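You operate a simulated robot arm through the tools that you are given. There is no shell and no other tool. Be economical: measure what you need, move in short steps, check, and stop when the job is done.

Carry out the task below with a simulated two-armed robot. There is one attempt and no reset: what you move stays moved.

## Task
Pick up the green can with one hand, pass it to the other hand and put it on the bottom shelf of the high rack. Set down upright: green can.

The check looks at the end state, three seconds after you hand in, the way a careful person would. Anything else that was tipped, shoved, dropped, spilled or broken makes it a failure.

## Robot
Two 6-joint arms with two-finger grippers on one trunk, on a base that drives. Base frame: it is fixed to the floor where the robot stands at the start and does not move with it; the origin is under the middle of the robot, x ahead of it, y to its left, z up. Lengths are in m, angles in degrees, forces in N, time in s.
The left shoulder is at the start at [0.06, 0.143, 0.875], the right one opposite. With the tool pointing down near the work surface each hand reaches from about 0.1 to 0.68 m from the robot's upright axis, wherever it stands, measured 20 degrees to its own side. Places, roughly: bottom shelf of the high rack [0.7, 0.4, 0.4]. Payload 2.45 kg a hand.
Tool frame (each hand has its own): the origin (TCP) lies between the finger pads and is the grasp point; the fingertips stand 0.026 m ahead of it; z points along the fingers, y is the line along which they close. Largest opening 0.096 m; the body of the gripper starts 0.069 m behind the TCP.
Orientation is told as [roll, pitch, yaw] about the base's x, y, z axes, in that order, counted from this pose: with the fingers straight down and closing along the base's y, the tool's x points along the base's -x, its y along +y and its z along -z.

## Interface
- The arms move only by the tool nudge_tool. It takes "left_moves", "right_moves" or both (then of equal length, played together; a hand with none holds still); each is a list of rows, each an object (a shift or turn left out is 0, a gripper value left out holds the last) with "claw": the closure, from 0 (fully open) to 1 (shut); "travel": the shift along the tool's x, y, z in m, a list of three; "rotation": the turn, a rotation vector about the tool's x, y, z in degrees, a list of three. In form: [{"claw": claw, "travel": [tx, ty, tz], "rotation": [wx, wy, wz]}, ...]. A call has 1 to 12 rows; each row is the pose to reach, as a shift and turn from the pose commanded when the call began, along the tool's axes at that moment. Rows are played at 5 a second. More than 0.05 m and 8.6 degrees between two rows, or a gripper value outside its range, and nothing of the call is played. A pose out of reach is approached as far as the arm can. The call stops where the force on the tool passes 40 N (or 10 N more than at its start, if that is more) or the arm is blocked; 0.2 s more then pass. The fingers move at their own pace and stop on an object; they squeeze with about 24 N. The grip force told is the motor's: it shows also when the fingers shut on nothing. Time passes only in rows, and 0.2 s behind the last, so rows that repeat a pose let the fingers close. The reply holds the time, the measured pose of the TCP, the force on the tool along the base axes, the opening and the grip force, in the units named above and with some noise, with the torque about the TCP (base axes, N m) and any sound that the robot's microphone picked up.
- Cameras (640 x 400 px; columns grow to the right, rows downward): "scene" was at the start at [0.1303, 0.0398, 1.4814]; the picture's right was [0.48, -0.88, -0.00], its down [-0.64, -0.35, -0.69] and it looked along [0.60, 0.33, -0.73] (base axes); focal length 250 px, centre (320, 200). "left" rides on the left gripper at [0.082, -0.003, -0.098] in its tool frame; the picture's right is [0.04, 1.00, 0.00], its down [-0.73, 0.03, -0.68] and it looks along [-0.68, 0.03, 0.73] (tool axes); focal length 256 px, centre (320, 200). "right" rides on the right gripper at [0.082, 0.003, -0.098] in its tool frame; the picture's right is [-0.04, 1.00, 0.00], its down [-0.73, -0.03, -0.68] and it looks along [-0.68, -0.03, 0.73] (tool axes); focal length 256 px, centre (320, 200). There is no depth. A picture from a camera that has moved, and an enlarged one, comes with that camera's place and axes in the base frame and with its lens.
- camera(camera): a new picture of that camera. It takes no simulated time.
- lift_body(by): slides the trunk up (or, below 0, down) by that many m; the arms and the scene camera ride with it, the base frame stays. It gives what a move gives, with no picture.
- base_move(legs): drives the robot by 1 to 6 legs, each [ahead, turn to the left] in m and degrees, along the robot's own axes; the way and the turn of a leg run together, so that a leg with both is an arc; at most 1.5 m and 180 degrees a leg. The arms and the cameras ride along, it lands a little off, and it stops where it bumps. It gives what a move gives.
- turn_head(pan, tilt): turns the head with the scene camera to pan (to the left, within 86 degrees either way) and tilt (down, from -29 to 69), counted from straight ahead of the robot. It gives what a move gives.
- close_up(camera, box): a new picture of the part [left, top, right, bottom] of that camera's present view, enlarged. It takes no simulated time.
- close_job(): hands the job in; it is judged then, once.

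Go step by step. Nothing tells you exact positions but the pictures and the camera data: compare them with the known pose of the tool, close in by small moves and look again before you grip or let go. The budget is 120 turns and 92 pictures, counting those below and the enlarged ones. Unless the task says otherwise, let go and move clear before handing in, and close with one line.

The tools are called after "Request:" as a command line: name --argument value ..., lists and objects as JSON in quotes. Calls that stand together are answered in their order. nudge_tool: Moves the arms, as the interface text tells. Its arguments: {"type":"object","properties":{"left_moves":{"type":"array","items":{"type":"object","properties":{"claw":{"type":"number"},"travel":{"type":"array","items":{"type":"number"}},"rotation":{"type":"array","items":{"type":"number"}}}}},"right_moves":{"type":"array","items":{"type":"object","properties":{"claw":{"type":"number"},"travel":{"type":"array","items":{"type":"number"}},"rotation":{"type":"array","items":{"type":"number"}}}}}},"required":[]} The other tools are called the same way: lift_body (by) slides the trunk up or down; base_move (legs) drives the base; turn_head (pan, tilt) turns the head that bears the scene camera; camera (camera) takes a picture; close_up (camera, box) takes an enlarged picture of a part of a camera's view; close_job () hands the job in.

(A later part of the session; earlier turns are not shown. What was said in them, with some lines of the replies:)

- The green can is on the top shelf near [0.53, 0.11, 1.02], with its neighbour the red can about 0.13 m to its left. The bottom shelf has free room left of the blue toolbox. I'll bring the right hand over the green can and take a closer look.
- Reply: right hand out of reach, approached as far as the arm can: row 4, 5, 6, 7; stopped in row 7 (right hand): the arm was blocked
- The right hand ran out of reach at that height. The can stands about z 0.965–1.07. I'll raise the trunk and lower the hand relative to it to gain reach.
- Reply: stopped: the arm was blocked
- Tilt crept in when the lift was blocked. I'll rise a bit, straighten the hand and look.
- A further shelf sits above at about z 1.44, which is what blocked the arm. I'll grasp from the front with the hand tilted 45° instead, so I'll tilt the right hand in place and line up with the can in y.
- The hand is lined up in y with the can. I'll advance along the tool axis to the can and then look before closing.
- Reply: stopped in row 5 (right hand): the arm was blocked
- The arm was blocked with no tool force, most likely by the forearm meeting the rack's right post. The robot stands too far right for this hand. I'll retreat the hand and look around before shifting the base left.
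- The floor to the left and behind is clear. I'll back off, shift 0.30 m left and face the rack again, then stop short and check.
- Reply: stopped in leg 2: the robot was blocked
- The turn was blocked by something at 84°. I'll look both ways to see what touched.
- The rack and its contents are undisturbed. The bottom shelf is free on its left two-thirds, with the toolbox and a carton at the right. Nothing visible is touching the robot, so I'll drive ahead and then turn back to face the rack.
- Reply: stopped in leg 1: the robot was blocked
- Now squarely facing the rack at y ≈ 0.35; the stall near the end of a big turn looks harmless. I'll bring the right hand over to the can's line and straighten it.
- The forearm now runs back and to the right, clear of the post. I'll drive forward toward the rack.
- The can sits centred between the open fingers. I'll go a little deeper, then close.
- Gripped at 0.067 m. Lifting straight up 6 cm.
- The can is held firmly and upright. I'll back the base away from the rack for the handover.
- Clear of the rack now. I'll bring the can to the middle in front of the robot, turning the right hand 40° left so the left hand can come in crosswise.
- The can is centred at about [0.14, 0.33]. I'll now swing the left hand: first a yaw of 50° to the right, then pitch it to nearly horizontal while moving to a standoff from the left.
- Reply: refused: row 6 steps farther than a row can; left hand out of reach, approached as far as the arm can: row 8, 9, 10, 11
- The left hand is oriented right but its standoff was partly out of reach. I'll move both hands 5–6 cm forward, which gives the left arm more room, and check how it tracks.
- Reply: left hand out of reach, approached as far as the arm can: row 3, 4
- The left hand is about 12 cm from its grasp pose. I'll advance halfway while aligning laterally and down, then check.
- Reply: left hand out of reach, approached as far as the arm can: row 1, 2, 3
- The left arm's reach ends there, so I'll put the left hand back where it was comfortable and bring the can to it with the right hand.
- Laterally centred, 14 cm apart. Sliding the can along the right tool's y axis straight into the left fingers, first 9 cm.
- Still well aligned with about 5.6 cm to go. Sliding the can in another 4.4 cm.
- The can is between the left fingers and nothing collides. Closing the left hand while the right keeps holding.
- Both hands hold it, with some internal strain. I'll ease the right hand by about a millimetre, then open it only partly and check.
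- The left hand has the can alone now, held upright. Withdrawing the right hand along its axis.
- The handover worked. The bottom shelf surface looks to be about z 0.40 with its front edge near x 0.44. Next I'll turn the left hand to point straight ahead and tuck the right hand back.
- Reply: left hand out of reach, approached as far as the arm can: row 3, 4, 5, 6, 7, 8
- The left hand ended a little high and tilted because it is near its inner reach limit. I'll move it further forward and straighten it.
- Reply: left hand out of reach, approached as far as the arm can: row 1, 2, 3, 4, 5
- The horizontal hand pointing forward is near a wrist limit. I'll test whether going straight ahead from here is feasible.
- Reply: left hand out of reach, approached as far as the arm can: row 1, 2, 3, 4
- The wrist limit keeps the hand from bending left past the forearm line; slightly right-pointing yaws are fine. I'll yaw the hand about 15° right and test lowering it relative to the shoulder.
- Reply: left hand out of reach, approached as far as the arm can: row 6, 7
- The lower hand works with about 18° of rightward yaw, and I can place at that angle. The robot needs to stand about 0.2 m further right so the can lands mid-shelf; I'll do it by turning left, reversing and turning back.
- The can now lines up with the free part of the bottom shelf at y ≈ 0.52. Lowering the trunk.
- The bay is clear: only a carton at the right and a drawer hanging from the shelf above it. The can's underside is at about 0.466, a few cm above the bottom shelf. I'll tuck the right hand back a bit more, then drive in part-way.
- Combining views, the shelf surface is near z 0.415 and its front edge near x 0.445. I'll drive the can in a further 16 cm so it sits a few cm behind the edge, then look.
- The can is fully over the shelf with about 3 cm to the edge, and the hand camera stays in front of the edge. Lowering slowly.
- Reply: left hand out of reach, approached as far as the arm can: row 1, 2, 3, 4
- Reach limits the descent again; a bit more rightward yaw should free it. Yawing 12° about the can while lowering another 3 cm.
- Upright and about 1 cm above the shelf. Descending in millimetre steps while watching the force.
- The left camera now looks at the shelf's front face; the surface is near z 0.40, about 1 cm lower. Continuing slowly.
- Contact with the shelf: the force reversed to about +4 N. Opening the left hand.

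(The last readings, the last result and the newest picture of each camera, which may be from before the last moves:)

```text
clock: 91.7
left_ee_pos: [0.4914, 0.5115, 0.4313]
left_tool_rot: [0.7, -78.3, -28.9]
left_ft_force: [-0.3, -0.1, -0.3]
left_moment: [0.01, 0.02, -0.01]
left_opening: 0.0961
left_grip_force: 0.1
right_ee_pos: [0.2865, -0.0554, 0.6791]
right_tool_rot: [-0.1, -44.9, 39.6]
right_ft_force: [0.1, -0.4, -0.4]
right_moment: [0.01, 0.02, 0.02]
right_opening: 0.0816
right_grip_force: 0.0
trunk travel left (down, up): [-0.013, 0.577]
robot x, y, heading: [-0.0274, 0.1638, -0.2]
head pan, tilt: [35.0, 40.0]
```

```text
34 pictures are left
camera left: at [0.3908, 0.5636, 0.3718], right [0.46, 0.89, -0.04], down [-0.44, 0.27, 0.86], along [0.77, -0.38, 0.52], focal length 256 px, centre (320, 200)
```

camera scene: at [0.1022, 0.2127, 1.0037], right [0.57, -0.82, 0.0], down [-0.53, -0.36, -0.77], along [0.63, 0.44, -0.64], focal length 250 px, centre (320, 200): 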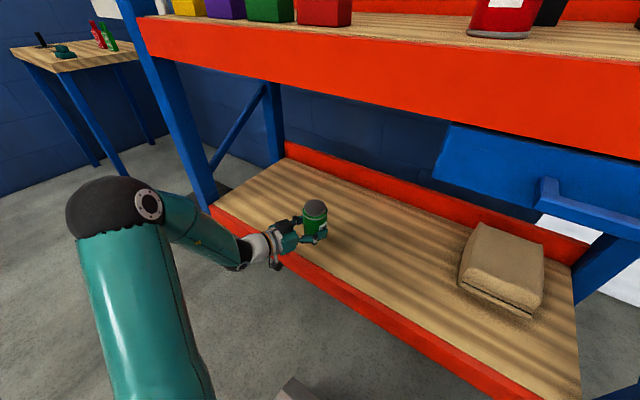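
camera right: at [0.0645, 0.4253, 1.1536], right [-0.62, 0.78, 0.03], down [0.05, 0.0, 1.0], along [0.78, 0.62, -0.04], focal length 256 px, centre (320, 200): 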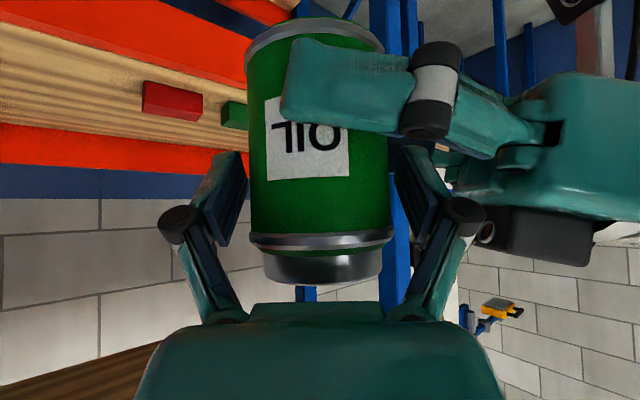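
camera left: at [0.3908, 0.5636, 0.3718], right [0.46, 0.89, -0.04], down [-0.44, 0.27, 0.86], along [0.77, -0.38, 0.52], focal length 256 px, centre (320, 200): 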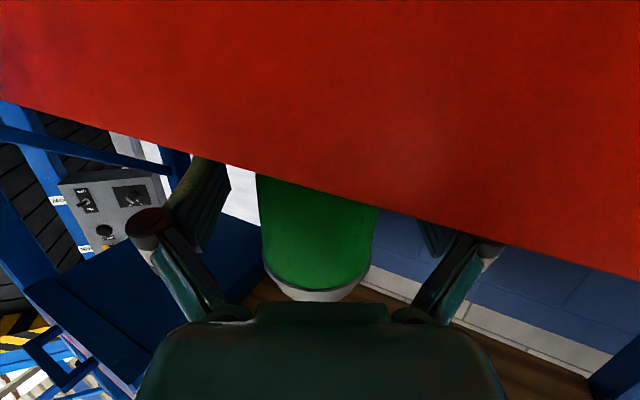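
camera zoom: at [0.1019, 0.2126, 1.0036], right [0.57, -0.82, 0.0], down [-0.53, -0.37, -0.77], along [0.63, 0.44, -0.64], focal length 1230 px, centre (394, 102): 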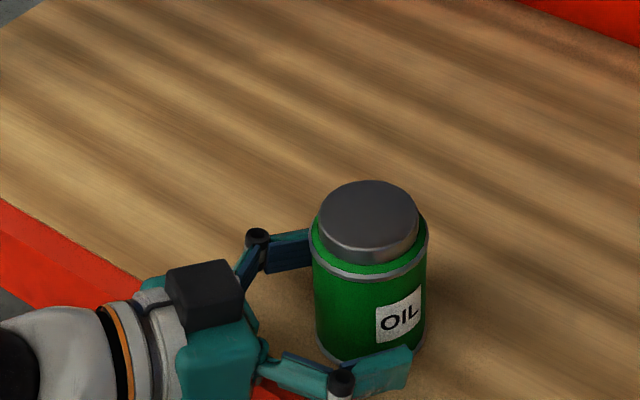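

Released; the can stands upright on the shelf. Withdrawing along the tool axis in small steps.

Request:
nudge_tool --left_moves '[{"claw": 0, "travel": [0, 0, -0.01]}, {"travel": [0, 0, -0.02]}, {"travel": [0, 0, -0.03]}]'

Request:
close_up --camera "scene" --box '[220, 170, 382, 270]'

```text
clock: 92.5
left_ee_pos: [0.4645, 0.5269, 0.4378]
left_tool_rot: [0.6, -78.3, -28.6]
left_ft_force: [-0.2, 0.0, 0.1]
left_moment: [-0.01, -0.03, -0.01]
left_opening: 0.0959
left_grip_force: 0.1
right_ee_pos: [0.2861, -0.0559, 0.6807]
right_tool_rot: [-0.2, -45.0, 39.6]
right_ft_force: [-0.2, 0.0, -0.2]
right_moment: [-0.01, 0.01, 0.0]
right_opening: 0.0817
right_grip_force: 0.0
trunk travel left (down, up): [-0.013, 0.577]
robot x, y, heading: [-0.027, 0.1667, -0.3]
head pan, tilt: [35.0, 40.0]
```

```text
3.95 times, centred on (301, 220) of scene
camera zoom: at [0.1019, 0.2126, 1.0036], right [0.57, -0.82, 0.0], down [-0.53, -0.37, -0.77], along [0.63, 0.44, -0.64], focal length 987 px, centre (395, 121)
```

zoom: 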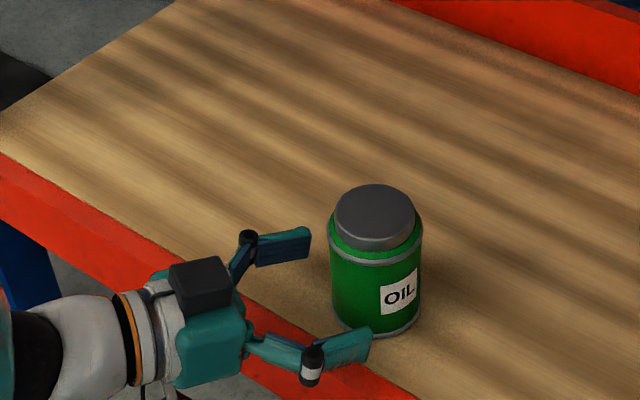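

Reach is fine. Continuing the retreat another 6 cm.

Request:
nudge_tool --left_moves '[{"travel": [0, 0, -0.015]}, {"travel": [0, 0, -0.03]}, {"travel": [0, 0, -0.045]}, {"travel": [0, 0, -0.06]}]'

Request:
camera --camera "scene"

```text
clock: 93.5
left_ee_pos: [0.4126, 0.5534, 0.4511]
left_tool_rot: [0.8, -78.4, -28.8]
left_ft_force: [-0.1, 0.1, 0.1]
left_moment: [-0.01, 0.03, -0.01]
left_opening: 0.0959
left_grip_force: 0.0
right_ee_pos: [0.2864, -0.0557, 0.6809]
right_tool_rot: [-0.2, -45.0, 39.5]
right_ft_force: [1.0, -0.8, 0.9]
right_moment: [0.03, 0.01, 0.0]
right_opening: 0.0816
right_grip_force: 0.2
trunk travel left (down, up): [-0.013, 0.577]
robot x, y, heading: [-0.0265, 0.1636, -0.4]
head pan, tilt: [35.0, 40.0]
```

```text
32 pictures are left
camera scene: at [0.1019, 0.2126, 1.0036], right [0.57, -0.82, 0.0], down [-0.53, -0.37, -0.77], along [0.63, 0.44, -0.64], focal length 250 px, centre (320, 200)
```

scene: 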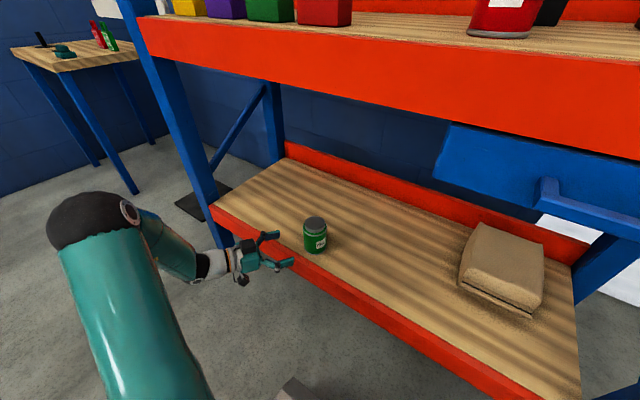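

The fingers are past the can now. Backing the base away and taking a final look.

Request:
base_move --legs '[[-0.25, 0]]'

Request:
turn_head --pan 20 --tilt 20

Request:
camera --camera "scene"

```text
clock: 95.3
left_ee_pos: [0.1622, 0.5548, 0.4512]
left_tool_rot: [0.7, -78.4, -29.0]
left_ft_force: [-0.9, -0.1, 0.9]
left_moment: [0.0, 0.0, 0.0]
left_opening: 0.096
left_grip_force: 0.1
right_ee_pos: [0.0335, -0.0545, 0.6801]
right_tool_rot: [-0.2, -45.0, 39.4]
right_ft_force: [-0.2, 0.7, -0.3]
right_moment: [0.0, -0.01, 0.0]
right_opening: 0.0815
right_grip_force: 0.1
trunk travel left (down, up): [-0.013, 0.577]
robot x, y, heading: [-0.2812, 0.1615, -0.5]
head pan, tilt: [35.0, 40.0]
```

```text
clock: 96.1
left_ee_pos: [0.162, 0.5542, 0.4519]
left_tool_rot: [0.8, -78.3, -28.9]
left_ft_force: [0.0, -0.2, 0.7]
left_moment: [0.05, 0.01, -0.03]
left_opening: 0.0962
left_grip_force: 0.0
right_ee_pos: [0.0348, -0.0555, 0.6793]
right_tool_rot: [-0.2, -45.1, 39.4]
right_ft_force: [-0.2, 0.0, -0.2]
right_moment: [0.0, -0.01, -0.04]
right_opening: 0.0816
right_grip_force: 0.1
trunk travel left (down, up): [-0.013, 0.577]
robot x, y, heading: [-0.2827, 0.162, -0.6]
head pan, tilt: [20.0, 20.0]
```

```text
31 pictures are left
camera scene: at [-0.1319, 0.1969, 1.035], right [0.33, -0.94, 0.0], down [-0.32, -0.11, -0.94], along [0.89, 0.31, -0.34], focal length 250 px, centre (320, 200)
```

scene: 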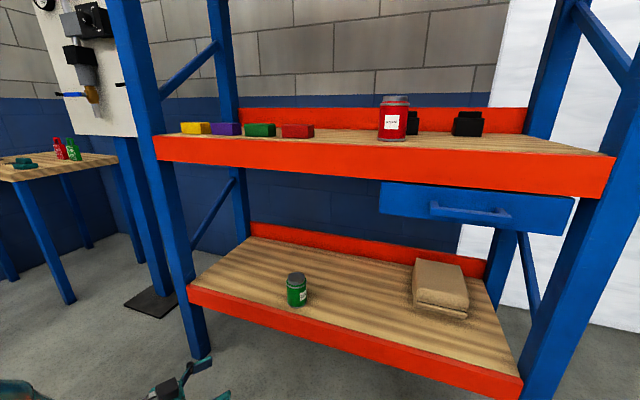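

The green can stands upright on the bottom shelf, nothing else has moved, and both hands are clear. Handing in.

Request:
close_job

```text
The job is handed in.
```

The green can is standing upright on the bottom shelf of the high rack. The right hand picked it up, passed it to the left hand, and the left hand set it down. The final picture shows nothing else on the rack moved, and both hands were clear when I handed in.
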